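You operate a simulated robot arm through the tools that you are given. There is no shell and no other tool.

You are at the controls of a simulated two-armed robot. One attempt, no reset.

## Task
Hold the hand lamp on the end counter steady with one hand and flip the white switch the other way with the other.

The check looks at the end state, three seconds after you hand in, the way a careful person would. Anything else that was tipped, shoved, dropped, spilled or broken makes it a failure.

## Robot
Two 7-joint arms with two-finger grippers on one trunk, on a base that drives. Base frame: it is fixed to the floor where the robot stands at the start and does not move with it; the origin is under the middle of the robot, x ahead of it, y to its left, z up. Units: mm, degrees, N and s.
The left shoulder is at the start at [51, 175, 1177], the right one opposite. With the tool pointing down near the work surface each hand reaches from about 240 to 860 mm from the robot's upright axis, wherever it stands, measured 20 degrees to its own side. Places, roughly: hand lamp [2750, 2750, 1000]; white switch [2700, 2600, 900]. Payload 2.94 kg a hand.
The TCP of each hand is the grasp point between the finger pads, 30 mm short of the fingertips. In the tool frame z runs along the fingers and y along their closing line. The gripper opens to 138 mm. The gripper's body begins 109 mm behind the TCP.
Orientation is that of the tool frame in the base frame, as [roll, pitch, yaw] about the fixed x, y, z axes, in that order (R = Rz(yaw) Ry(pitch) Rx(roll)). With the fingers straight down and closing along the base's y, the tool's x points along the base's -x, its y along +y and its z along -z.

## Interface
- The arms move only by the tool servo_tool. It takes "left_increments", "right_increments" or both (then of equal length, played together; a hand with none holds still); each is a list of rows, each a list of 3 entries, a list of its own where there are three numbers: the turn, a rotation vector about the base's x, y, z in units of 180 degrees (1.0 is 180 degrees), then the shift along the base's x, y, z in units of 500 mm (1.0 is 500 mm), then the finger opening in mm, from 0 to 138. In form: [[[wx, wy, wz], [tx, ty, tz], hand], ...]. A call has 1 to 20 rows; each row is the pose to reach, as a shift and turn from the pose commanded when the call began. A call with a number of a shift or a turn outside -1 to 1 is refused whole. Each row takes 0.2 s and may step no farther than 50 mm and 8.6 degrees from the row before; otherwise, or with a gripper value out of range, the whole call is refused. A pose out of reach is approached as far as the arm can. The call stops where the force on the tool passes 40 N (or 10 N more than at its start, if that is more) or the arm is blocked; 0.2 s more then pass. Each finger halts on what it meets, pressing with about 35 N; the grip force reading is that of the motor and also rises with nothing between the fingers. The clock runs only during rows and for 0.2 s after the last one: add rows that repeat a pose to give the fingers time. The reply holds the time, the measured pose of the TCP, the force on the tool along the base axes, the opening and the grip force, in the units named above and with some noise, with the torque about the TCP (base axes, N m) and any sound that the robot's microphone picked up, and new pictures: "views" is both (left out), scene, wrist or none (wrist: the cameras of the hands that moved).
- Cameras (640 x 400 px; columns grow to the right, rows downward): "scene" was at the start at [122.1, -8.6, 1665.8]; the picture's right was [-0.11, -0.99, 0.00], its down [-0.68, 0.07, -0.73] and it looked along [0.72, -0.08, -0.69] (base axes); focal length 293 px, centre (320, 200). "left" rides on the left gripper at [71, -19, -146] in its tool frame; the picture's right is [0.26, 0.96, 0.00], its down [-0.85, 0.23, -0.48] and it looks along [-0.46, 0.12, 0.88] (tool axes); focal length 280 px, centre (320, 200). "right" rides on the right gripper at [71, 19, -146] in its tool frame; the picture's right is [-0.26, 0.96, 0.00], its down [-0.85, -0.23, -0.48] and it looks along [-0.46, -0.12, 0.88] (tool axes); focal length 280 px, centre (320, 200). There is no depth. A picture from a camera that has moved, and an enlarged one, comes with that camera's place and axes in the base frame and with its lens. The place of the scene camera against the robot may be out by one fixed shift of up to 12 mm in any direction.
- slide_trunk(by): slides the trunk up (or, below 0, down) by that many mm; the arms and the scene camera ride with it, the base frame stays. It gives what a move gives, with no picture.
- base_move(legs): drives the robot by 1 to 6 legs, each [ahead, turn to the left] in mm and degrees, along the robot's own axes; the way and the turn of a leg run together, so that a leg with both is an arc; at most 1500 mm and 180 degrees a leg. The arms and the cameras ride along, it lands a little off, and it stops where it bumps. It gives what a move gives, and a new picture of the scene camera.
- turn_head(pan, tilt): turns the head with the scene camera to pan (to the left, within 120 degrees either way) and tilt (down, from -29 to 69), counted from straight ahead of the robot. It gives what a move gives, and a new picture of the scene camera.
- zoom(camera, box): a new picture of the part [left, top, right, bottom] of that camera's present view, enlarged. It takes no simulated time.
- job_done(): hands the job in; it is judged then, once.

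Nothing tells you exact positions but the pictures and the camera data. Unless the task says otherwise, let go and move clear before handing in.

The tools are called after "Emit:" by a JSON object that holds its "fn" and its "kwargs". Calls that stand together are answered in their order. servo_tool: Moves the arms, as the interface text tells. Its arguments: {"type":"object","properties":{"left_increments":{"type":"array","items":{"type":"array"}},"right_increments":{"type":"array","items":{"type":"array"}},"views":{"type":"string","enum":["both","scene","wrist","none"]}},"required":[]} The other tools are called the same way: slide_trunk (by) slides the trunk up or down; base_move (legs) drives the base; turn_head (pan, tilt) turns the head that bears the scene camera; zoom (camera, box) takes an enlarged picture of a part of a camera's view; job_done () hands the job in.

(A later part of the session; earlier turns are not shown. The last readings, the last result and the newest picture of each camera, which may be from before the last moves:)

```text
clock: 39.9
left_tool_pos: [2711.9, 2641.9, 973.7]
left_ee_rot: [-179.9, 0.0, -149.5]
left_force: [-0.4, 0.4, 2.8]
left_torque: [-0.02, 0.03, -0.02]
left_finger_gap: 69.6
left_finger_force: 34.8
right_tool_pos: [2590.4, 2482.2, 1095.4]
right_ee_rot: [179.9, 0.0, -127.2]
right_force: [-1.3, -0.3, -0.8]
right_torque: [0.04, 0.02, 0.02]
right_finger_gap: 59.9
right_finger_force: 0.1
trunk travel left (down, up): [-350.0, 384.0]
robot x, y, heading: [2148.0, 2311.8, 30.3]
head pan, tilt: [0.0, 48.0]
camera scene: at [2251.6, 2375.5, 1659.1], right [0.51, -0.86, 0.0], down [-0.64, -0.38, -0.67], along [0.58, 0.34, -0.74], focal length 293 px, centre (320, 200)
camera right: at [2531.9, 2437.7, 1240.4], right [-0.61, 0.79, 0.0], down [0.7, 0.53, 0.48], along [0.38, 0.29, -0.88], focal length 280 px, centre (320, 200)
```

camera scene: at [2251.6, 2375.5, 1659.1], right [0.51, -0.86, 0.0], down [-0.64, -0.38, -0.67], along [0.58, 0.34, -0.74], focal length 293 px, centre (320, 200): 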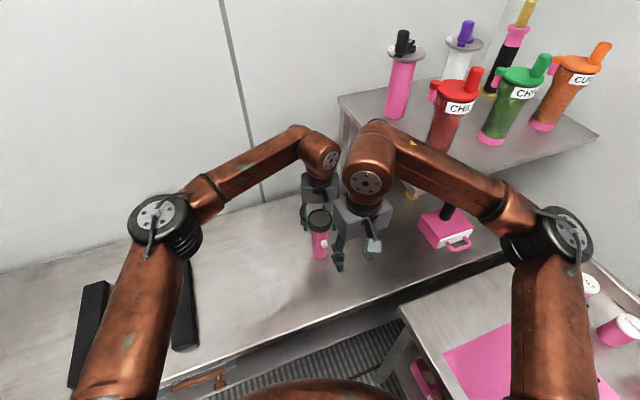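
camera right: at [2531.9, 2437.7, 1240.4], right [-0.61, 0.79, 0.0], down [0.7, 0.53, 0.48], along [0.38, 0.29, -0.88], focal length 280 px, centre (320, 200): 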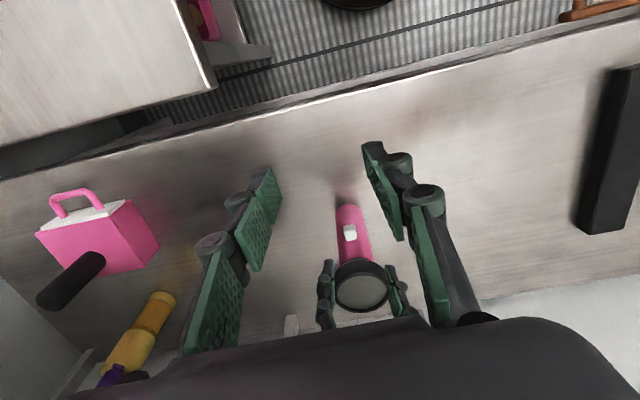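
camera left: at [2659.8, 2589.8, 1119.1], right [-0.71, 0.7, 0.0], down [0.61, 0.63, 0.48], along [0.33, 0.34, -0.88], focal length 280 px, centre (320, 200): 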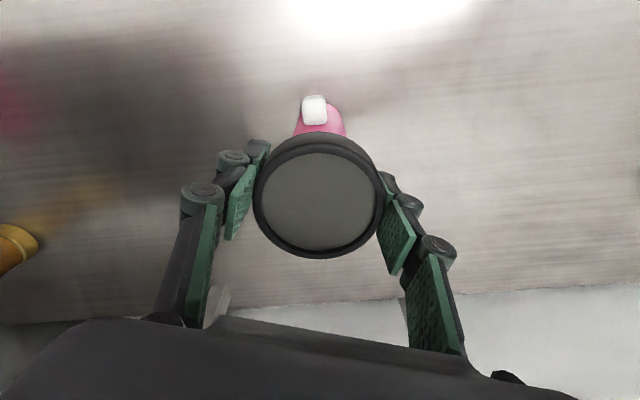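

The right hand is centred in front of the lamp. Now I tilt it forward toward the switch while lowering, in two stages.

Emit:
{"fn": "servo_tool", "kwargs": {"right_increments": [[[0.0347, -0.0265, 0], [0.0133, 0.0175, -0.035], 60], [[0.0694, -0.053, 0], [0.0267, 0.035, -0.07], 60], [[0.1041, -0.0795, 0], [0.04, 0.0525, -0.105], 60], [[0.1388, -0.106, 0], [0.0534, 0.07, -0.139], 60]]}}

```text
clock: 40.9
left_tool_pos: [2711.8, 2640.7, 972.9]
left_ee_rot: [180.0, 0.0, -149.5]
left_force: [0.7, 0.1, 2.2]
left_torque: [-0.04, -0.05, 0.0]
left_finger_gap: 69.6
left_finger_force: 34.7
right_tool_pos: [2617.5, 2519.1, 1024.5]
right_ee_rot: [179.9, 31.4, -127.3]
right_force: [0.0, -1.3, 0.6]
right_torque: [-0.02, -0.02, 0.0]
right_finger_gap: 60.0
right_finger_force: 0.0
trunk travel left (down, up): [-350.0, 384.0]
robot x, y, heading: [2151.4, 2311.0, 30.4]
head pan, tilt: [0.0, 48.0]
camera scene: at [2251.6, 2376.0, 1659.1], right [0.51, -0.86, 0.0], down [-0.64, -0.38, -0.67], along [0.58, 0.34, -0.74], focal length 293 px, centre (320, 200)
camera right: at [2519.1, 2421.4, 1111.6], right [-0.63, 0.76, 0.14], down [0.47, 0.24, 0.85], along [0.62, 0.6, -0.51], focal length 280 px, centre (320, 200)
```

scene: 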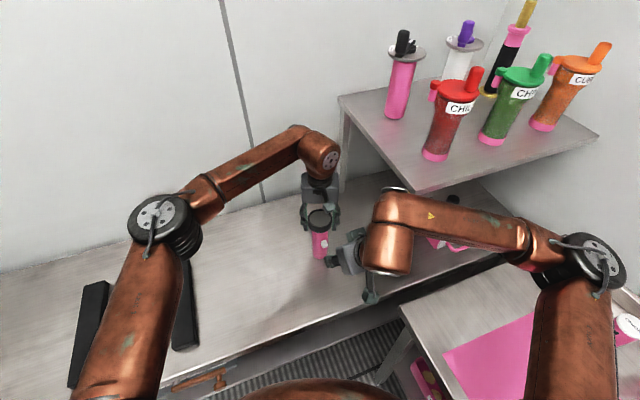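
right: 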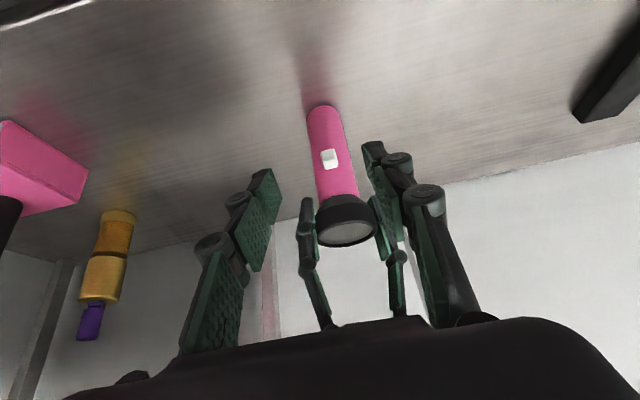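

All going well. Finish the tilt and lowering.

Emit:
{"fn": "servo_tool", "kwargs": {"right_increments": [[[0.0347, -0.0265, 0], [0.0133, 0.0175, -0.035], 60], [[0.0694, -0.053, 0], [0.0267, 0.035, -0.07], 60], [[0.1041, -0.0795, 0], [0.04, 0.0524, -0.105], 60], [[0.1041, -0.0795, 0], [0.04, 0.0524, -0.105], 60]]}}

Emit:
{"fn": "zoom", "kwargs": {"camera": "right", "box": [240, 40, 440, 220]}}

```text
clock: 41.9
left_tool_pos: [2711.1, 2643.0, 973.9]
left_ee_rot: [180.0, 0.0, -149.6]
left_force: [-0.8, 0.0, 2.2]
left_torque: [0.05, -0.07, 0.0]
left_finger_gap: 69.6
left_finger_force: 35.1
right_tool_pos: [2636.6, 2544.1, 972.3]
right_ee_rot: [179.9, 55.1, -127.5]
right_force: [0.0, 0.2, -0.3]
right_torque: [-0.01, 0.01, 0.01]
right_finger_gap: 60.3
right_finger_force: 0.1
trunk travel left (down, up): [-350.0, 384.0]
robot x, y, heading: [2152.3, 2313.6, 30.3]
head pan, tilt: [0.0, 48.0]
camera scene: at [2251.3, 2376.5, 1659.1], right [0.51, -0.86, 0.0], down [-0.64, -0.38, -0.67], along [0.58, 0.34, -0.74], focal length 293 px, centre (320, 200)
camera right: at [2524.4, 2429.0, 997.4], right [-0.68, 0.7, 0.22], down [0.24, -0.06, 0.97], along [0.7, 0.71, -0.13], focal length 280 px, centre (320, 200)
```

scene: 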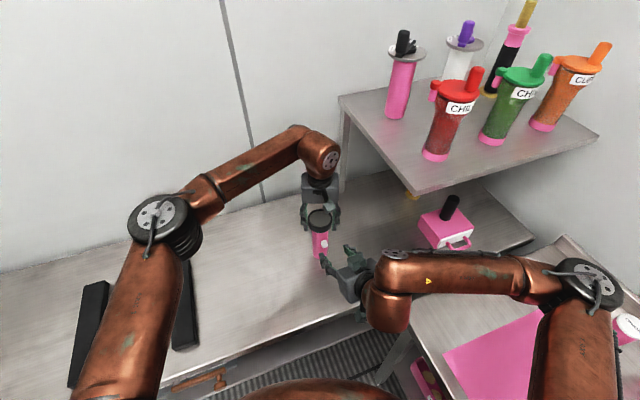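
right: 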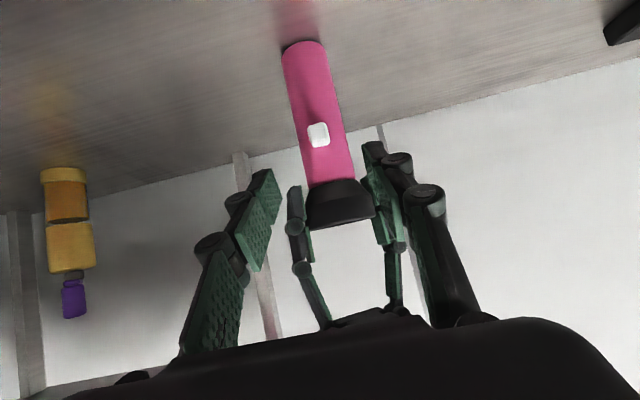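

```text
2.22 times, centred on (340, 130) of right
camera zoom: at [2524.4, 2429.0, 997.4], right [-0.68, 0.7, 0.22], down [0.24, -0.06, 0.97], along [0.7, 0.71, -0.13], focal length 623 px, centre (276, 356)
```

zoom: 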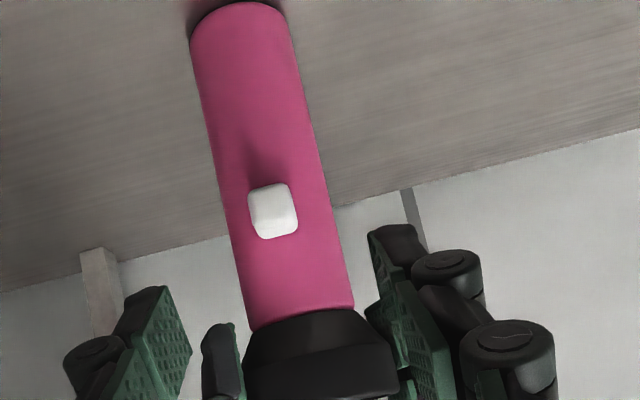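

The white switch centre triangulates to about [2690, 2615, 907], right on the right hand's line, 80 mm beyond the fingertips. I'll advance with the fingers open 50 mm so they straddle the switch.

Emit:
{"fn": "servo_tool", "kwargs": {"right_increments": [[[0, 0, 0], [0.0195, 0.0255, -0.024], 55], [[0, 0, 0], [0.039, 0.0509, -0.048], 50], [[0, 0, 0], [0.0546, 0.0713, -0.0672], 50], [[0, 0, 0], [0.0663, 0.0865, -0.0816], 50], [[0, 0, 0], [0.0663, 0.0865, -0.0816], 50]]}}

Emit:
{"fn": "zoom", "kwargs": {"camera": "right", "box": [220, 60, 420, 240]}}

```text
clock: 43.1
left_tool_pos: [2711.5, 2642.7, 973.4]
left_ee_rot: [-180.0, 0.0, -149.7]
left_force: [-0.6, 0.5, 1.0]
left_torque: [-0.05, 0.1, -0.02]
left_finger_gap: 69.4
left_finger_force: 34.7
right_tool_pos: [2670.4, 2588.1, 931.6]
right_ee_rot: [180.0, 55.0, -127.3]
right_force: [0.0, -0.1, 0.8]
right_torque: [0.01, -0.02, -0.02]
right_finger_gap: 50.1
right_finger_force: 0.0
trunk travel left (down, up): [-350.0, 384.0]
robot x, y, heading: [2151.6, 2311.5, 30.2]
head pan, tilt: [0.0, 48.0]
camera scene: at [2251.4, 2376.2, 1659.1], right [0.51, -0.86, 0.0], down [-0.64, -0.38, -0.67], along [0.58, 0.34, -0.74], focal length 293 px, centre (320, 200)
camera right: at [2557.5, 2472.2, 956.9], right [-0.68, 0.7, 0.22], down [0.24, -0.06, 0.97], along [0.7, 0.71, -0.13], focal length 280 px, centre (320, 200)
```

scene: 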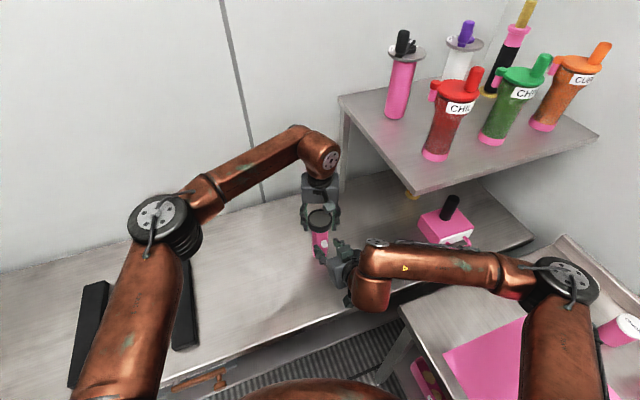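
right: 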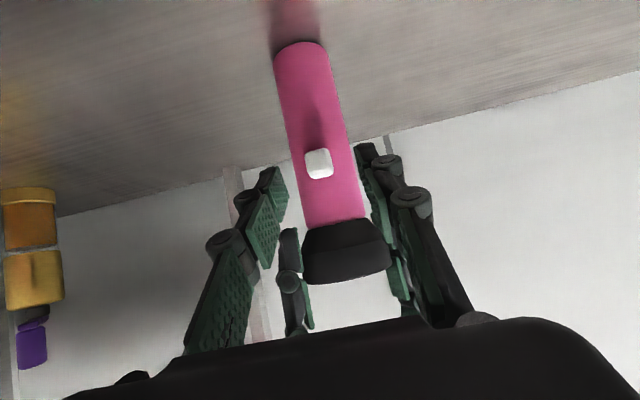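

```text
2.22 times, centred on (320, 150) of right
camera zoom: at [2557.5, 2472.2, 956.9], right [-0.68, 0.7, 0.22], down [0.24, -0.06, 0.97], along [0.7, 0.71, -0.13], focal length 623 px, centre (320, 311)
```

zoom: 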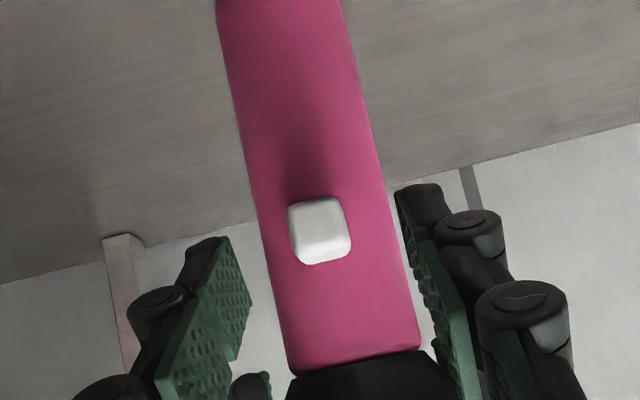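

Emit:
{"fn": "zoom", "kwargs": {"camera": "right", "box": [298, 140, 342, 185]}}

Emit:
{"fn": "zoom", "kwargs": {"camera": "left", "box": [280, 80, 360, 140]}}

Emit:
{"fn": "zoom", "kwargs": {"camera": "scene", "box": [295, 200, 365, 270]}}

```text
8.89 times, centred on (320, 162) of right
camera zoom: at [2557.5, 2472.2, 956.9], right [-0.68, 0.7, 0.22], down [0.24, -0.06, 0.97], along [0.7, 0.71, -0.13], focal length 2492 px, centre (320, 533)
```

zoom: 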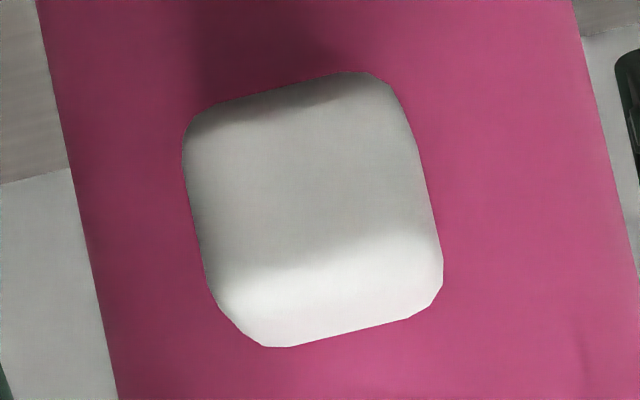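

```text
6.67 times, centred on (320, 110) of left
camera zoom: at [2659.7, 2589.7, 1119.0], right [-0.71, 0.7, 0.0], down [0.61, 0.63, 0.48], along [0.33, 0.34, -0.88], focal length 1869 px, centre (320, 800)
```

zoom: 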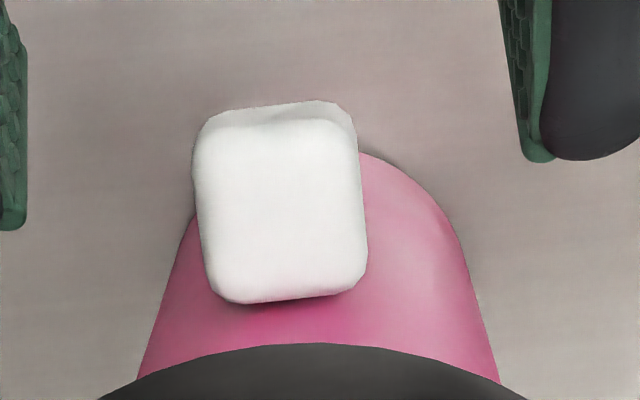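

```text
5.71 times, centred on (330, 235) of scene
camera zoom: at [2251.4, 2376.2, 1659.1], right [0.51, -0.86, 0.0], down [-0.64, -0.38, -0.67], along [0.58, 0.34, -0.74], focal length 1674 px, centre (263, 0)
```

zoom: 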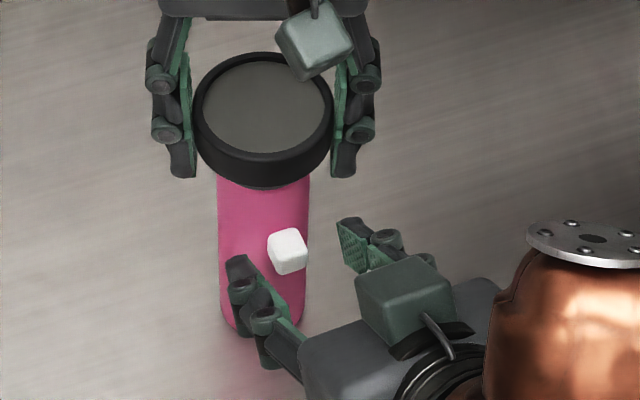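

The switch is a rounded block, not visibly tilted, so it may slide along the barrel. I'll advance 12 mm and close the right fingers on its sides.

Emit:
{"fn": "servo_tool", "kwargs": {"right_increments": [[[0, 0, 0], [0.006, 0.0078, -0.0069], 45], [[0, 0, 0], [0.012, 0.0156, -0.0137], 38], [[0, 0, 0], [0.012, 0.0156, -0.0137], 32], [[0, 0, 0], [0.012, 0.0156, -0.0137], 27], [[0, 0, 0], [0.012, 0.0156, -0.0137], 24]], "views": "wrist"}}

Emit:
{"fn": "zoom", "kwargs": {"camera": "right", "box": [260, 120, 380, 220]}}

Emit:
{"fn": "zoom", "kwargs": {"camera": "left", "box": [260, 60, 380, 150]}}

```text
clock: 44.3
left_tool_pos: [2713.1, 2642.0, 973.8]
left_ee_rot: [180.0, 0.0, -149.6]
left_force: [-1.7, 0.1, 1.1]
left_torque: [-0.1, 0.06, -0.01]
left_finger_gap: 69.6
left_finger_force: 35.0
right_tool_pos: [2676.7, 2595.6, 924.9]
right_ee_rot: [179.9, 54.9, -127.4]
right_force: [0.3, 0.7, -0.2]
right_torque: [0.01, -0.02, 0.0]
right_finger_gap: 23.9
right_finger_force: 0.1
trunk travel left (down, up): [-350.0, 384.0]
robot x, y, heading: [2152.6, 2314.8, 30.4]
head pan, tilt: [0.0, 48.0]
camera right: at [2563.5, 2479.7, 950.2], right [-0.68, 0.7, 0.22], down [0.24, -0.06, 0.97], along [0.7, 0.71, -0.13], focal length 280 px, centre (320, 200)
```

right: 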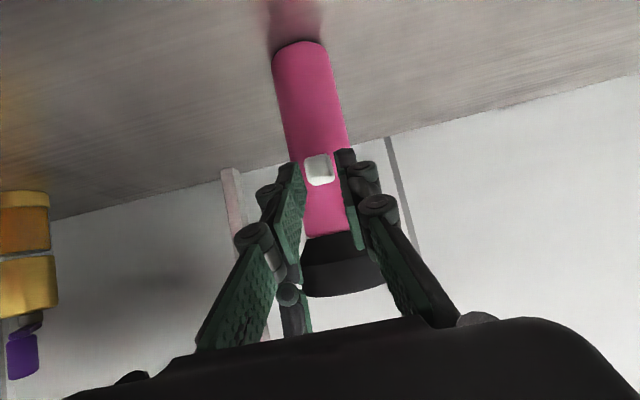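

```text
4.00 times, centred on (320, 170) of right
camera zoom: at [2563.5, 2479.7, 950.2], right [-0.68, 0.7, 0.22], down [0.24, -0.06, 0.97], along [0.7, 0.71, -0.13], focal length 1122 px, centre (320, 320)
```

zoom: 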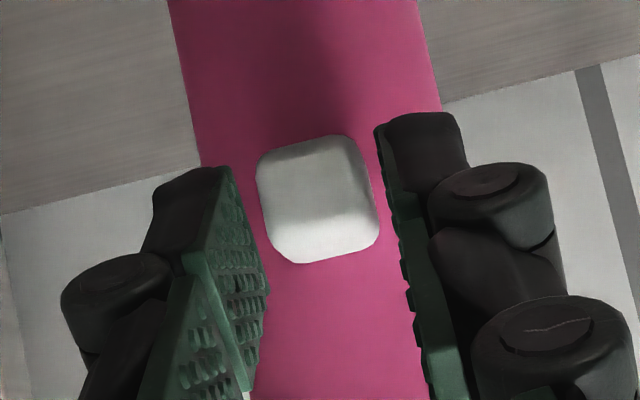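

```text
4.44 times, centred on (320, 105) of left
camera zoom: at [2659.8, 2589.7, 1118.9], right [-0.71, 0.7, 0.0], down [0.61, 0.63, 0.48], along [0.33, 0.34, -0.88], focal length 1246 px, centre (320, 622)
```

zoom: 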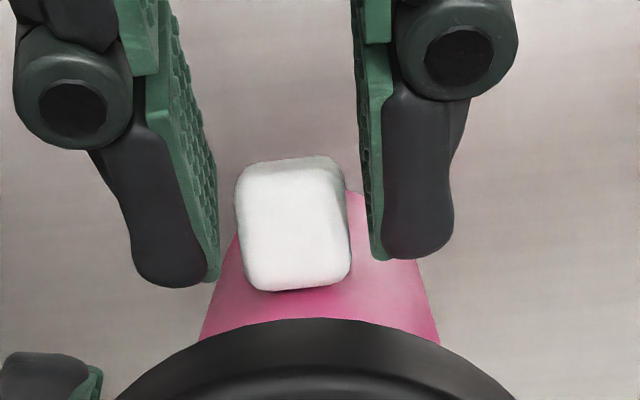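

The fingers straddle the switch with even clearance. Closing on it now.

Emit:
{"fn": "servo_tool", "kwargs": {"right_increments": [[[0, 0, 0], [0, 0, 0], 21], [[0, 0, 0], [0, 0, 0], 18], [[0, 0, 0], [0, 0, 0], 15], [[0, 0, 0], [0, 0, 0], 12], [[0, 0, 0], [0, 0, 0], 10], [[0, 0, 0], [0, 0, 0], 10]], "views": "wrist"}}

Emit:
{"fn": "zoom", "kwargs": {"camera": "right", "box": [260, 120, 380, 220]}}

Emit:
{"fn": "zoom", "kwargs": {"camera": "left", "box": [260, 60, 380, 150]}}

```text
clock: 45.7
left_tool_pos: [2711.8, 2643.0, 973.8]
left_ee_rot: [-180.0, 0.1, -149.7]
left_force: [-1.7, -0.5, 1.3]
left_torque: [-0.09, -0.04, 0.06]
left_finger_gap: 69.3
left_finger_force: 35.0
right_tool_pos: [2675.8, 2595.5, 925.5]
right_ee_rot: [179.8, 55.1, -127.4]
right_force: [0.5, 2.1, -0.3]
right_torque: [0.04, 0.13, -0.11]
right_finger_gap: 17.3
right_finger_force: 35.3
trunk travel left (down, up): [-350.0, 384.0]
robot x, y, heading: [2148.5, 2314.2, 30.4]
head pan, tilt: [0.0, 48.0]
camera right: at [2563.5, 2479.8, 950.1], right [-0.68, 0.7, 0.22], down [0.24, -0.06, 0.97], along [0.7, 0.71, -0.13], focal length 280 px, centre (320, 200)
```

right: 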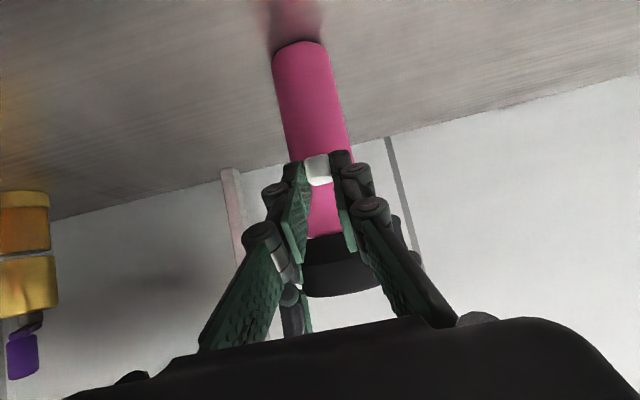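

```text
4.00 times, centred on (320, 170) of right
camera zoom: at [2563.5, 2479.8, 950.1], right [-0.68, 0.7, 0.22], down [0.24, -0.06, 0.97], along [0.7, 0.71, -0.13], focal length 1122 px, centre (320, 320)
```

zoom: 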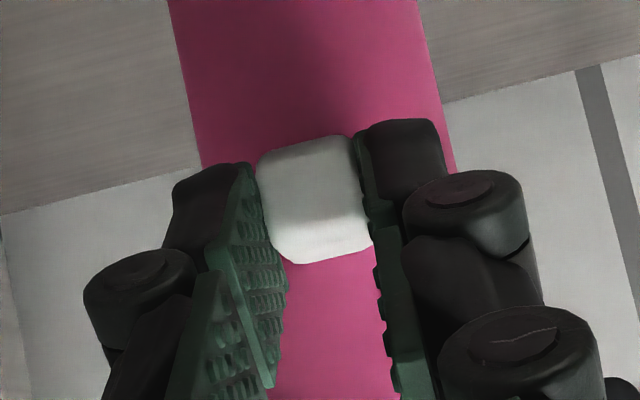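

```text
4.44 times, centred on (320, 105) of left
camera zoom: at [2659.8, 2589.8, 1118.9], right [-0.71, 0.7, 0.0], down [0.61, 0.63, 0.48], along [0.33, 0.34, -0.88], focal length 1246 px, centre (320, 622)
```

zoom: 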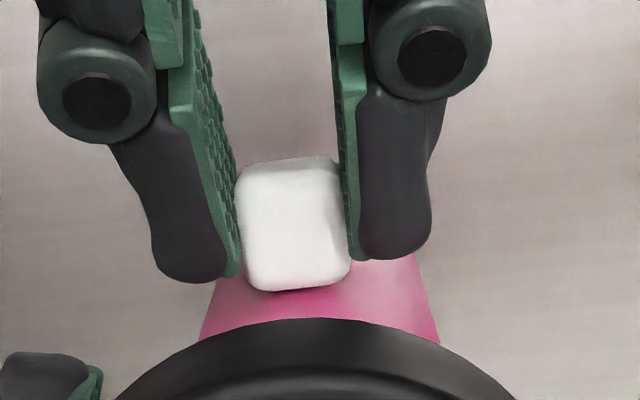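

The switch is gripped (about 17 mm wide). I'll try a gentle 4 mm upward shift and read the forces.

Emit:
{"fn": "servo_tool", "kwargs": {"right_increments": [[[0, 0, 0], [0, 0, 0.002], 10], [[0, 0, 0], [0, 0, 0.004], 10], [[0, 0, 0], [0, 0, 0.006], 10], [[0, 0, 0], [0, 0, 0.008], 10], [[0, 0, 0], [0, 0, 0.008], 10]], "views": "wrist"}}

Emit:
{"fn": "zoom", "kwargs": {"camera": "right", "box": [260, 120, 380, 220]}}

Emit:
{"fn": "zoom", "kwargs": {"camera": "left", "box": [260, 60, 380, 150]}}

```text
clock: 46.9
left_tool_pos: [2712.4, 2641.8, 972.6]
left_ee_rot: [180.0, -0.1, -149.6]
left_force: [-3.7, -1.1, 2.3]
left_torque: [0.07, -0.15, -0.14]
left_finger_gap: 69.2
left_finger_force: 34.7
right_tool_pos: [2675.7, 2594.8, 929.8]
right_ee_rot: [179.8, 55.1, -127.4]
right_force: [3.1, -1.5, 0.2]
right_torque: [-0.29, 0.29, -0.09]
right_finger_gap: 17.2
right_finger_force: 34.9
trunk travel left (down, up): [-350.0, 384.0]
robot x, y, heading: [2150.6, 2313.4, 30.5]
head pan, tilt: [0.0, 48.0]
camera right: at [2563.5, 2479.7, 954.5], right [-0.68, 0.71, 0.22], down [0.24, -0.06, 0.97], along [0.7, 0.71, -0.13], focal length 280 px, centre (320, 200)
```

right: 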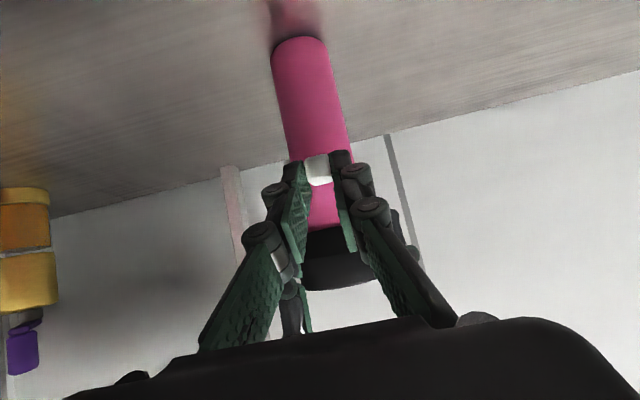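

```text
4.00 times, centred on (320, 170) of right
camera zoom: at [2563.5, 2479.7, 954.5], right [-0.68, 0.71, 0.22], down [0.24, -0.06, 0.97], along [0.7, 0.71, -0.13], focal length 1122 px, centre (320, 320)
```

zoom: 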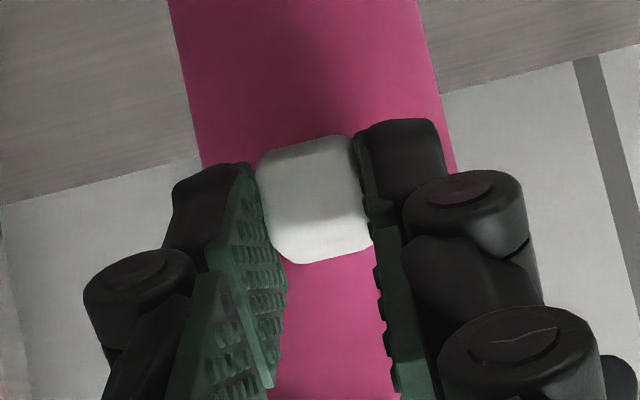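

```text
4.44 times, centred on (320, 105) of left
camera zoom: at [2659.8, 2589.6, 1118.9], right [-0.71, 0.7, 0.0], down [0.62, 0.63, 0.48], along [0.33, 0.34, -0.88], focal length 1246 px, centre (320, 622)
```

zoom: 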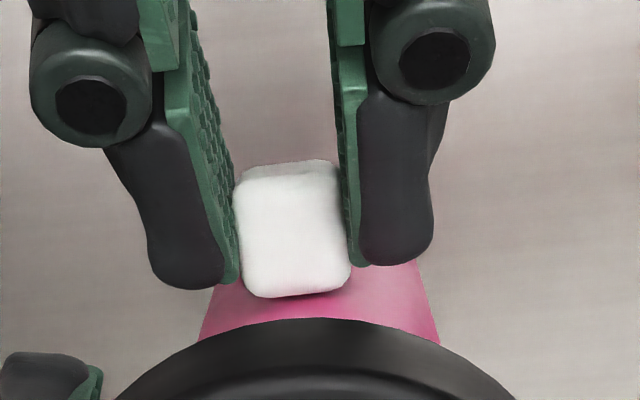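

The switch slid up with the hand at low force while the lamp stayed still. I'll keep going up in small steps until it meets its end stop.

Emit:
{"fn": "servo_tool", "kwargs": {"right_increments": [[[0, 0, 0], [0, 0, 0.003], 10], [[0, 0, 0], [0, 0, 0.006], 10], [[0, 0, 0], [0, 0, 0.009], 10], [[0, 0, 0], [0, 0, 0.012], 10], [[0, 0, 0], [0, 0, 0.012], 10]], "views": "wrist"}}

Emit:
{"fn": "zoom", "kwargs": {"camera": "right", "box": [260, 120, 380, 220]}}

Emit:
{"fn": "zoom", "kwargs": {"camera": "left", "box": [260, 60, 380, 150]}}

```text
clock: 48.1
left_tool_pos: [2712.5, 2641.4, 973.4]
left_ee_rot: [-180.0, 0.0, -149.6]
left_force: [-2.2, 1.3, 1.6]
left_torque: [-0.03, -0.03, -0.13]
left_finger_gap: 69.4
left_finger_force: 35.2
right_tool_pos: [2677.1, 2595.1, 935.3]
right_ee_rot: [179.9, 54.9, -127.4]
right_force: [5.2, -1.3, 0.1]
right_torque: [0.03, 0.02, -0.16]
right_finger_gap: 17.3
right_finger_force: 35.0
trunk travel left (down, up): [-350.0, 384.0]
robot x, y, heading: [2153.1, 2318.0, 30.0]
head pan, tilt: [0.0, 48.0]
camera right: at [2563.5, 2479.8, 960.5], right [-0.68, 0.7, 0.22], down [0.24, -0.06, 0.97], along [0.7, 0.71, -0.13], focal length 280 px, centre (320, 200)
```

right: 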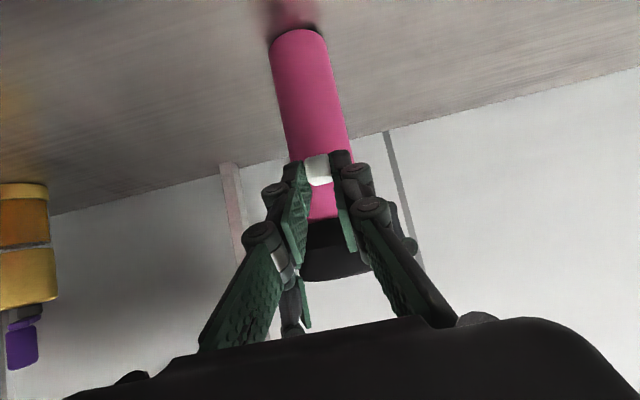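

```text
4.00 times, centred on (320, 170) of right
camera zoom: at [2563.5, 2479.8, 960.5], right [-0.68, 0.7, 0.22], down [0.24, -0.06, 0.97], along [0.7, 0.71, -0.13], focal length 1122 px, centre (320, 320)
```

zoom: 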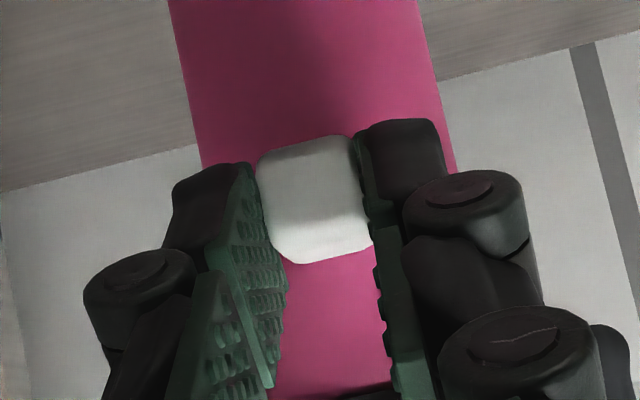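

```text
4.44 times, centred on (320, 105) of left
camera zoom: at [2659.9, 2589.9, 1118.9], right [-0.71, 0.7, 0.0], down [0.61, 0.63, 0.48], along [0.33, 0.34, -0.88], focal length 1246 px, centre (320, 622)
```

zoom: 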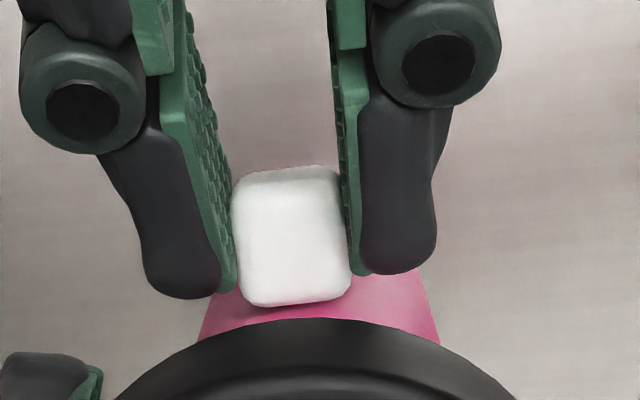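

Still sliding freely, now 10 mm up. Continue in 2 mm steps.

Emit:
{"fn": "servo_tool", "kwargs": {"right_increments": [[[0, 0, 0], [0, 0, 0.003], 10], [[0, 0, 0], [0, 0, 0.006], 10], [[0, 0, 0], [0, 0, 0.009], 10], [[0, 0, 0], [0, 0, 0.012], 10], [[0, 0, 0], [0, 0, 0.012], 10]], "views": "wrist"}}

Emit:
{"fn": "zoom", "kwargs": {"camera": "right", "box": [260, 120, 380, 220]}}

Emit:
{"fn": "zoom", "kwargs": {"camera": "left", "box": [260, 60, 380, 150]}}

```text
clock: 49.3
left_tool_pos: [2711.5, 2641.0, 974.4]
left_ee_rot: [180.0, 0.0, -149.6]
left_force: [-6.5, -0.3, 2.5]
left_torque: [-0.01, 0.09, -0.18]
left_finger_gap: 69.5
left_finger_force: 35.0
right_tool_pos: [2676.1, 2594.6, 941.4]
right_ee_rot: [179.9, 55.0, -127.4]
right_force: [6.5, -1.6, -0.5]
right_torque: [-0.12, 0.1, -0.2]
right_finger_gap: 16.9
right_finger_force: 35.2
trunk travel left (down, up): [-350.0, 384.0]
robot x, y, heading: [2152.2, 2310.4, 30.4]
head pan, tilt: [0.0, 48.0]
heard: click
camera right: at [2563.2, 2479.5, 966.9], right [-0.68, 0.71, 0.22], down [0.24, -0.06, 0.97], along [0.7, 0.71, -0.13], focal length 280 px, centre (320, 200)
```

right: 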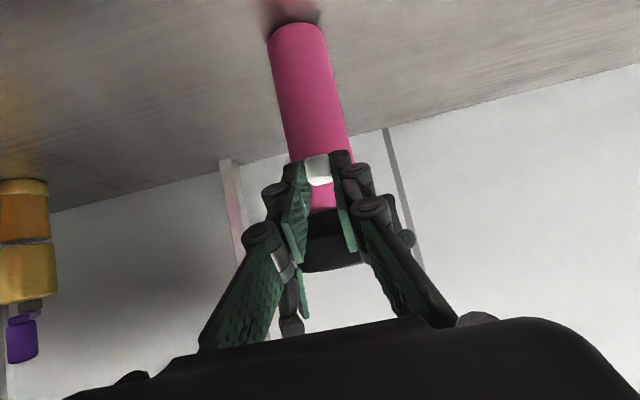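

```text
4.00 times, centred on (320, 170) of right
camera zoom: at [2563.2, 2479.5, 966.9], right [-0.68, 0.71, 0.22], down [0.24, -0.06, 0.97], along [0.7, 0.71, -0.13], focal length 1122 px, centre (320, 320)
```

zoom: 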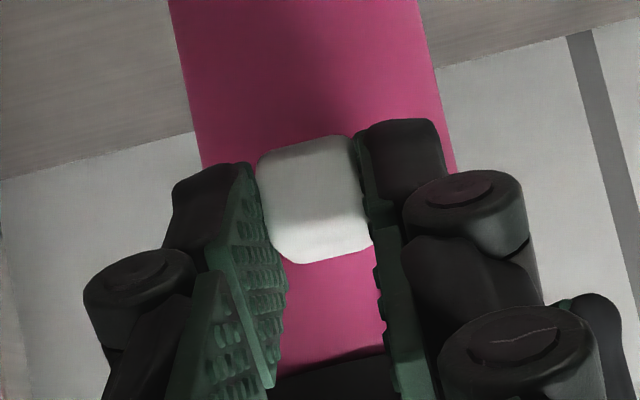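

```text
4.44 times, centred on (320, 105) of left
camera zoom: at [2659.7, 2589.6, 1118.9], right [-0.71, 0.7, 0.0], down [0.62, 0.63, 0.48], along [0.33, 0.34, -0.88], focal length 1246 px, centre (320, 622)
```

zoom: 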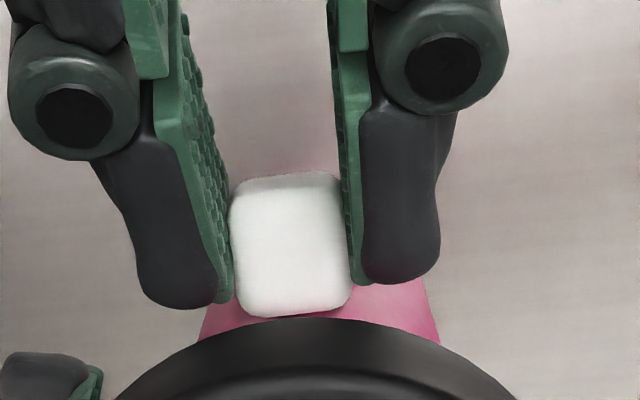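

I heard a click after 16 mm of travel, with the lamp still steady. I'll nudge up a few mm more to make sure the switch is at its stop.

Emit:
{"fn": "servo_tool", "kwargs": {"right_increments": [[[0, 0, 0], [0, 0, 0.002], 10], [[0, 0, 0], [0, 0, 0.004], 10], [[0, 0, 0], [0, 0, 0.006], 10], [[0, 0, 0], [0, 0, 0.006], 10]], "views": "wrist"}}

Emit:
{"fn": "zoom", "kwargs": {"camera": "left", "box": [260, 60, 380, 150]}}

Emit:
{"fn": "zoom", "kwargs": {"camera": "right", "box": [260, 120, 380, 220]}}

```text
clock: 50.3
left_tool_pos: [2711.8, 2642.4, 973.3]
left_ee_rot: [-180.0, 0.0, -149.6]
left_force: [-6.8, 2.4, 0.4]
left_torque: [0.03, -0.07, -0.2]
left_finger_gap: 69.6
left_finger_force: 34.6
right_tool_pos: [2676.5, 2593.8, 943.9]
right_ee_rot: [179.9, 55.0, -127.5]
right_force: [8.1, -2.6, 1.7]
right_torque: [-0.12, 0.0, -0.3]
right_finger_gap: 17.1
right_finger_force: 35.2
trunk travel left (down, up): [-350.0, 384.0]
robot x, y, heading: [2148.8, 2309.2, 30.4]
head pan, tilt: [0.0, 48.0]
camera right: at [2563.2, 2479.7, 969.7], right [-0.68, 0.71, 0.22], down [0.24, -0.06, 0.97], along [0.7, 0.71, -0.13], focal length 280 px, centre (320, 200)
```

right: 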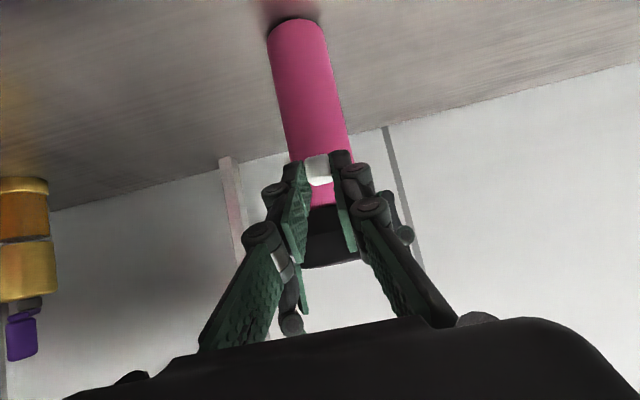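

```text
4.44 times, centred on (320, 105) of left
camera zoom: at [2659.8, 2589.8, 1118.8], right [-0.71, 0.7, 0.0], down [0.61, 0.63, 0.48], along [0.33, 0.34, -0.88], focal length 1246 px, centre (320, 622)
```

zoom: 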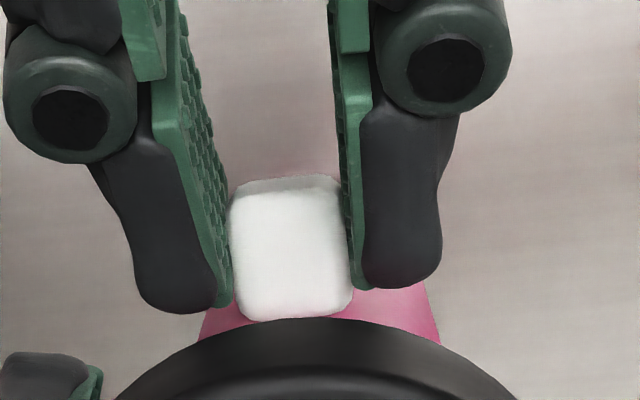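

```text
4.00 times, centred on (320, 170) of right
camera zoom: at [2563.2, 2479.7, 969.7], right [-0.68, 0.71, 0.22], down [0.24, -0.06, 0.97], along [0.7, 0.71, -0.13], focal length 1122 px, centre (320, 320)
```

zoom: 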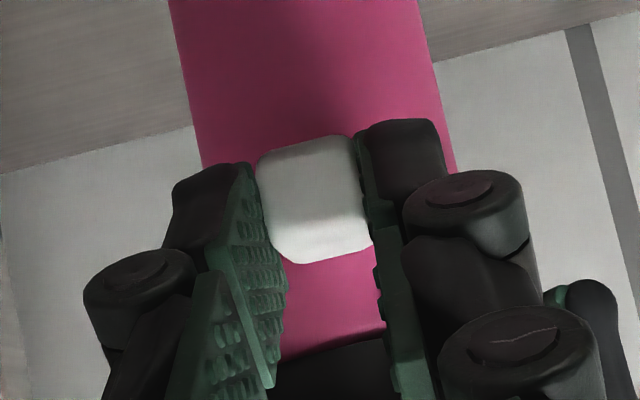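

Still no stop; vertical force is low. I'll add a few more millimetres carefully.

Emit:
{"fn": "servo_tool", "kwargs": {"right_increments": [[[0, 0, 0], [0, 0, 0.002], 10], [[0, 0, 0], [0, 0, 0.004], 10], [[0, 0, 0], [0, 0, 0.006], 10], [[0, 0, 0], [0, 0, 0.008], 10], [[0, 0, 0], [0, 0, 0.008], 10]], "views": "wrist"}}

Emit:
{"fn": "zoom", "kwargs": {"camera": "left", "box": [260, 60, 380, 150]}}

Emit:
{"fn": "zoom", "kwargs": {"camera": "right", "box": [260, 120, 380, 220]}}

```text
clock: 51.5
left_tool_pos: [2712.0, 2642.0, 971.6]
left_ee_rot: [-180.0, 0.0, -149.7]
left_force: [-9.5, 0.5, 1.4]
left_torque: [-0.02, 0.28, -0.13]
left_finger_gap: 69.5
left_finger_force: 34.8
right_tool_pos: [2676.4, 2595.5, 947.5]
right_ee_rot: [179.9, 54.9, -127.6]
right_force: [9.5, -0.1, 0.4]
right_torque: [-0.03, 0.08, -0.27]
right_finger_gap: 16.9
right_finger_force: 34.9
trunk travel left (down, up): [-350.0, 384.0]
robot x, y, heading: [2150.7, 2310.7, 30.3]
head pan, tilt: [0.0, 48.0]
camera right: at [2563.1, 2479.6, 972.7], right [-0.68, 0.71, 0.22], down [0.24, -0.06, 0.97], along [0.7, 0.71, -0.13], focal length 280 px, centre (320, 200)
```

right: 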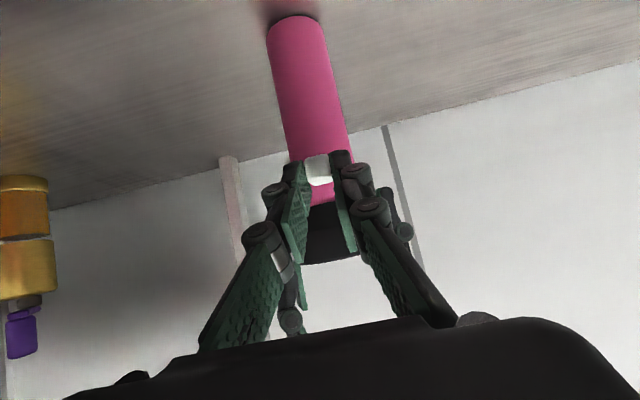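

```text
4.44 times, centred on (320, 105) of left
camera zoom: at [2659.8, 2589.8, 1118.9], right [-0.71, 0.7, 0.0], down [0.62, 0.63, 0.48], along [0.33, 0.34, -0.88], focal length 1246 px, centre (320, 622)
```

zoom: 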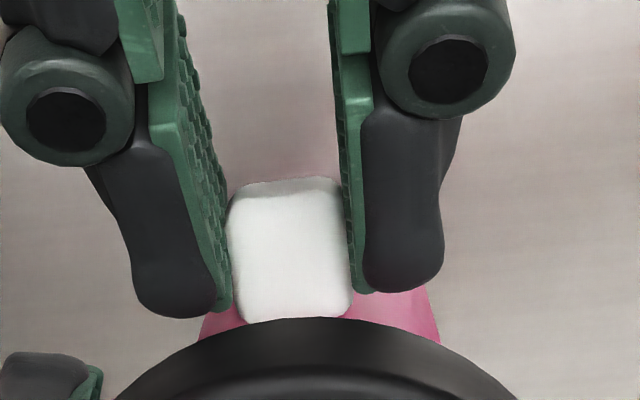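

```text
4.00 times, centred on (320, 170) of right
camera zoom: at [2563.1, 2479.6, 972.7], right [-0.68, 0.71, 0.22], down [0.24, -0.06, 0.97], along [0.7, 0.71, -0.13], focal length 1122 px, centre (320, 320)
```

zoom: 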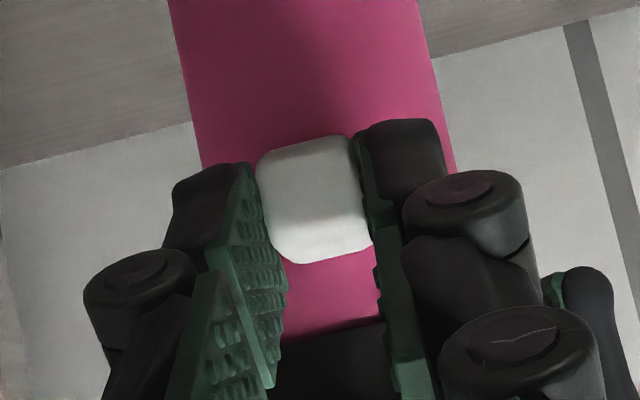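

Still sliding, with about 10 mm left below the head. A bit further in fine steps, looking for the stop.

Emit:
{"fn": "servo_tool", "kwargs": {"right_increments": [[[0, 0, 0], [0, 0, 0.002], 10], [[0, 0, 0], [0, 0, 0.004], 10], [[0, 0, 0], [0, 0, 0.006], 10], [[0, 0, 0], [0, 0, 0.006], 10]], "views": "wrist"}}

Emit:
{"fn": "zoom", "kwargs": {"camera": "left", "box": [260, 60, 380, 150]}}

Emit:
{"fn": "zoom", "kwargs": {"camera": "right", "box": [260, 120, 380, 220]}}

```text
clock: 52.5
left_tool_pos: [2712.0, 2640.5, 974.3]
left_ee_rot: [-179.8, 0.0, -149.7]
left_force: [-13.2, -4.1, 15.6]
left_torque: [-0.25, 0.44, -0.27]
left_finger_gap: 69.5
left_finger_force: 35.7
right_tool_pos: [2676.6, 2593.8, 948.0]
right_ee_rot: [179.9, 54.7, -127.6]
right_force: [13.2, 3.5, -16.0]
right_torque: [-0.71, 0.56, -0.23]
right_finger_gap: 17.0
right_finger_force: 35.6
trunk travel left (down, up): [-350.0, 384.0]
robot x, y, heading: [2151.3, 2313.1, 30.6]
head pan, tilt: [0.0, 48.0]
camera right: at [2563.4, 2479.0, 975.2], right [-0.67, 0.71, 0.21], down [0.24, -0.06, 0.97], along [0.7, 0.7, -0.13], focal length 280 px, centre (320, 200)
```

right: 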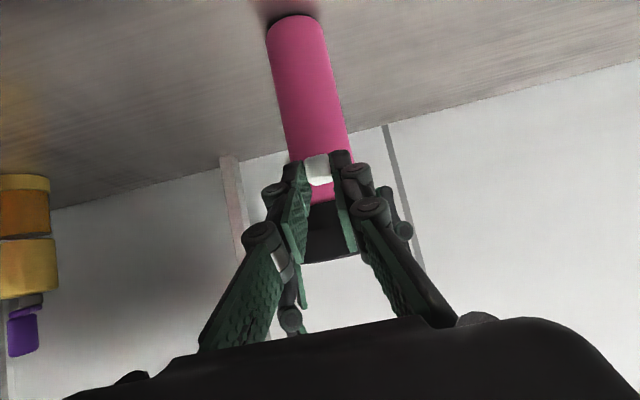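

```text
4.44 times, centred on (320, 105) of left
camera zoom: at [2660.0, 2589.3, 1119.9], right [-0.71, 0.7, 0.0], down [0.62, 0.63, 0.48], along [0.33, 0.34, -0.88], focal length 1246 px, centre (320, 622)
```

zoom: 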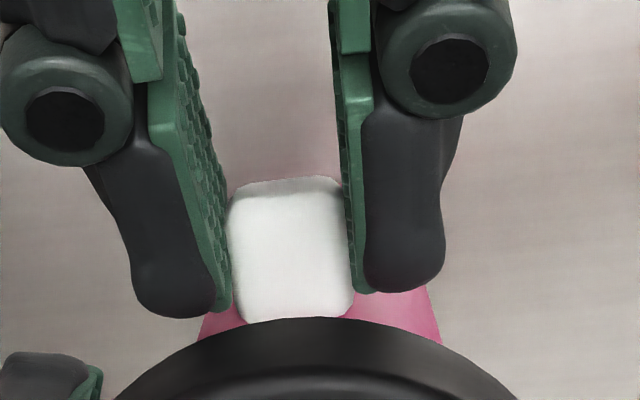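

```text
4.00 times, centred on (320, 170) of right
camera zoom: at [2563.4, 2479.0, 975.2], right [-0.67, 0.71, 0.21], down [0.24, -0.06, 0.97], along [0.7, 0.7, -0.13], focal length 1122 px, centre (320, 320)
```

zoom: 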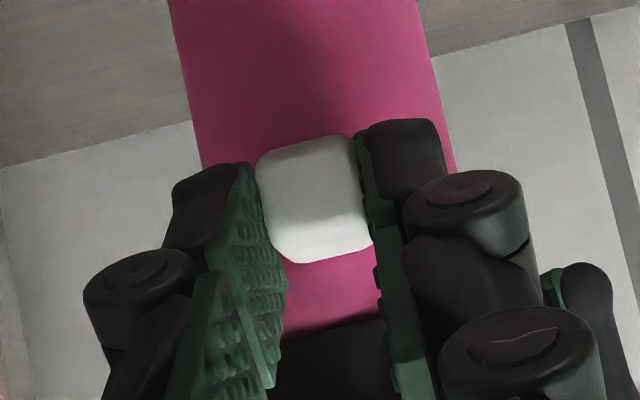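

The switch hit its end stop (16 N) after about 23 mm of travel. I'll relax the load, then open the right fingers.

Emit:
{"fn": "servo_tool", "kwargs": {"right_increments": [[[0, 0, 0], [0.002, 0.0005, -0.0025], 10], [[0, 0, 0], [0.0036, 0.001, -0.005], 10], [[0, 0, 0], [0.0036, 0.001, -0.005], 10]], "views": "none"}}

```text
clock: 53.3
left_tool_pos: [2713.6, 2642.1, 973.3]
left_ee_rot: [-179.9, 0.1, -149.5]
left_force: [-3.0, 3.5, 11.2]
left_torque: [-0.14, 0.14, -0.05]
left_finger_gap: 69.5
left_finger_force: 35.0
right_tool_pos: [2677.2, 2594.7, 947.8]
right_ee_rot: [179.8, 54.9, -127.4]
right_force: [1.4, -3.0, -10.0]
right_torque: [-0.37, 0.38, -0.16]
right_finger_gap: 17.2
right_finger_force: 35.2
trunk travel left (down, up): [-350.0, 384.0]
robot x, y, heading: [2153.0, 2315.7, 30.3]
head pan, tilt: [0.0, 48.0]
```

Emit:
{"fn": "servo_tool", "kwargs": {"right_increments": [[[0, 0, 0], [0, 0, -0.003], 10], [[0, 0, 0], [0, 0, -0.003], 14], [[0, 0, 0], [0, 0, -0.003], 20], [[0, 0, 0], [0, 0, -0.003], 26], [[0, 0, 0], [0, 0, -0.003], 36], [[0, 0, 0], [0, 0, -0.003], 46], [[0, 0, 0], [0, 0, -0.003], 46]], "views": "wrist"}}

Emit:
{"fn": "zoom", "kwargs": {"camera": "right", "box": [260, 120, 380, 220]}}

Emit:
{"fn": "zoom", "kwargs": {"camera": "left", "box": [260, 60, 380, 150]}}

```text
clock: 54.9
left_tool_pos: [2711.5, 2640.3, 973.4]
left_ee_rot: [179.9, 0.0, -149.6]
left_force: [-1.4, -0.9, 0.7]
left_torque: [-0.15, 0.07, -0.02]
left_finger_gap: 69.5
left_finger_force: 34.9
right_tool_pos: [2676.7, 2594.7, 947.0]
right_ee_rot: [179.9, 55.0, -127.3]
right_force: [0.1, 0.1, -0.9]
right_torque: [0.04, -0.02, -0.01]
right_finger_gap: 46.1
right_finger_force: 0.0
trunk travel left (down, up): [-350.0, 384.0]
robot x, y, heading: [2149.3, 2312.8, 30.6]
head pan, tilt: [0.0, 48.0]
camera right: at [2564.8, 2480.0, 972.5], right [-0.68, 0.7, 0.22], down [0.24, -0.06, 0.97], along [0.7, 0.71, -0.13], focal length 280 px, centre (320, 200)
```

right: 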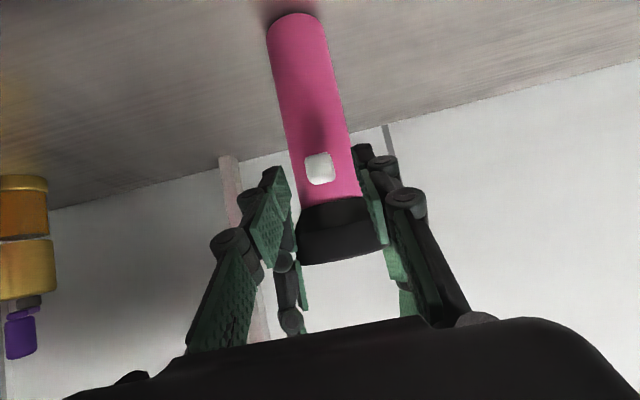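

```text
4.00 times, centred on (320, 170) of right
camera zoom: at [2564.8, 2480.0, 972.5], right [-0.68, 0.7, 0.22], down [0.24, -0.06, 0.97], along [0.7, 0.71, -0.13], focal length 1122 px, centre (320, 320)
```

zoom: 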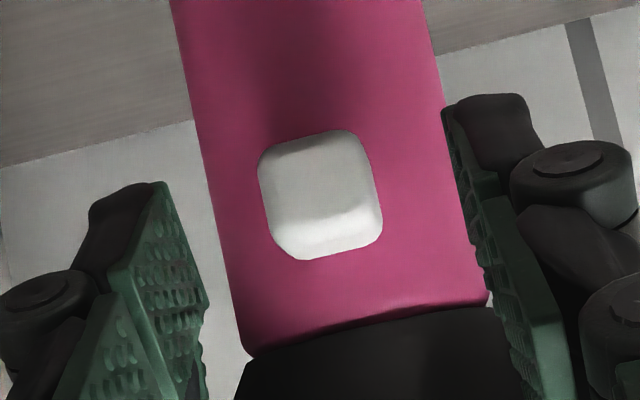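

```text
4.44 times, centred on (320, 105) of left
camera zoom: at [2659.7, 2589.5, 1118.7], right [-0.71, 0.7, 0.0], down [0.62, 0.63, 0.48], along [0.33, 0.34, -0.88], focal length 1246 px, centre (320, 622)
```

zoom: 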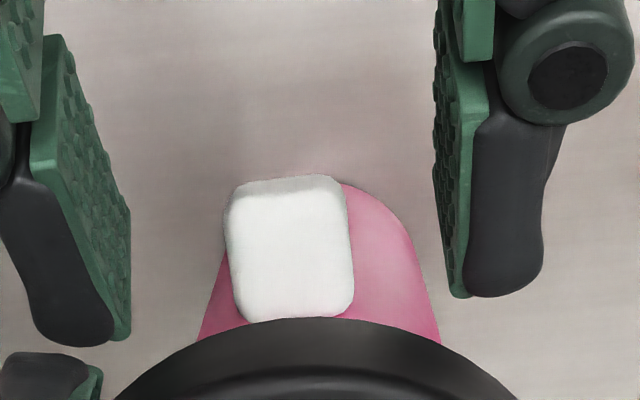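

The switch stays up by itself. I'll back the right hand straight out along its axis.

Emit:
{"fn": "servo_tool", "kwargs": {"right_increments": [[[0, 0, 0], [-0.02, -0.026, 0.023], 50], [[0, 0, 0], [-0.045, -0.059, 0.052], 50], [[0, 0, 0], [-0.075, -0.098, 0.086], 50], [[0, 0, 0], [-0.105, -0.137, 0.12], 50], [[0, 0, 0], [-0.13, -0.17, 0.149], 50], [[0, 0, 0], [-0.13, -0.17, 0.149], 50]]}}

Emit:
{"fn": "zoom", "kwargs": {"camera": "right", "box": [240, 40, 440, 220]}}

```text
clock: 56.3
left_tool_pos: [2712.2, 2642.8, 973.9]
left_ee_rot: [-180.0, 0.0, -149.5]
left_force: [-0.5, 0.3, -0.7]
left_torque: [-0.01, -0.02, 0.01]
left_finger_gap: 69.4
left_finger_force: 35.2
right_tool_pos: [2613.7, 2510.1, 1021.4]
right_ee_rot: [180.0, 55.0, -127.5]
right_force: [0.1, 0.0, -0.7]
right_torque: [-0.03, -0.02, -0.01]
right_finger_gap: 50.1
right_finger_force: 0.1
trunk travel left (down, up): [-350.0, 384.0]
robot x, y, heading: [2148.0, 2311.1, 30.1]
head pan, tilt: [0.0, 48.0]
camera scene: at [2251.8, 2376.5, 1659.0], right [0.51, -0.86, 0.0], down [-0.64, -0.38, -0.67], along [0.58, 0.34, -0.74], focal length 293 px, centre (320, 200)
camera right: at [2500.4, 2394.8, 1046.6], right [-0.68, 0.7, 0.22], down [0.24, -0.06, 0.97], along [0.7, 0.71, -0.13], focal length 280 px, centre (320, 200)
```

scene: 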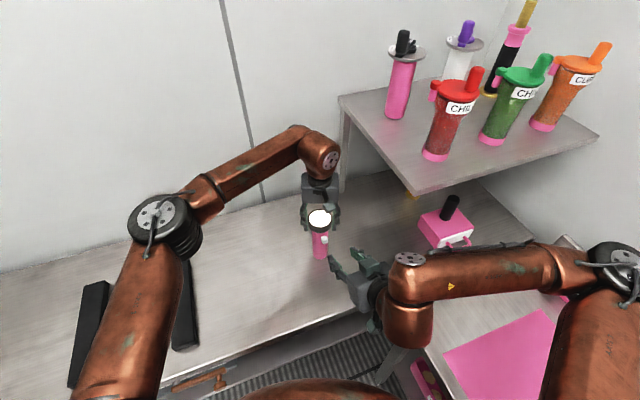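
right: 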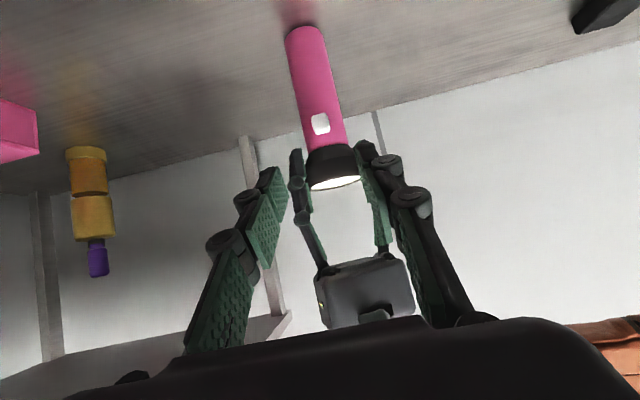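

```text
2.22 times, centred on (340, 130) of right
camera zoom: at [2500.4, 2394.8, 1046.6], right [-0.68, 0.7, 0.22], down [0.24, -0.06, 0.97], along [0.7, 0.71, -0.13], focal length 623 px, centre (276, 356)
```

zoom: 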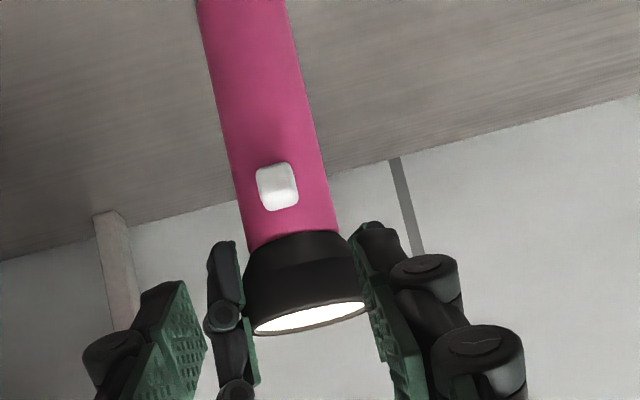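

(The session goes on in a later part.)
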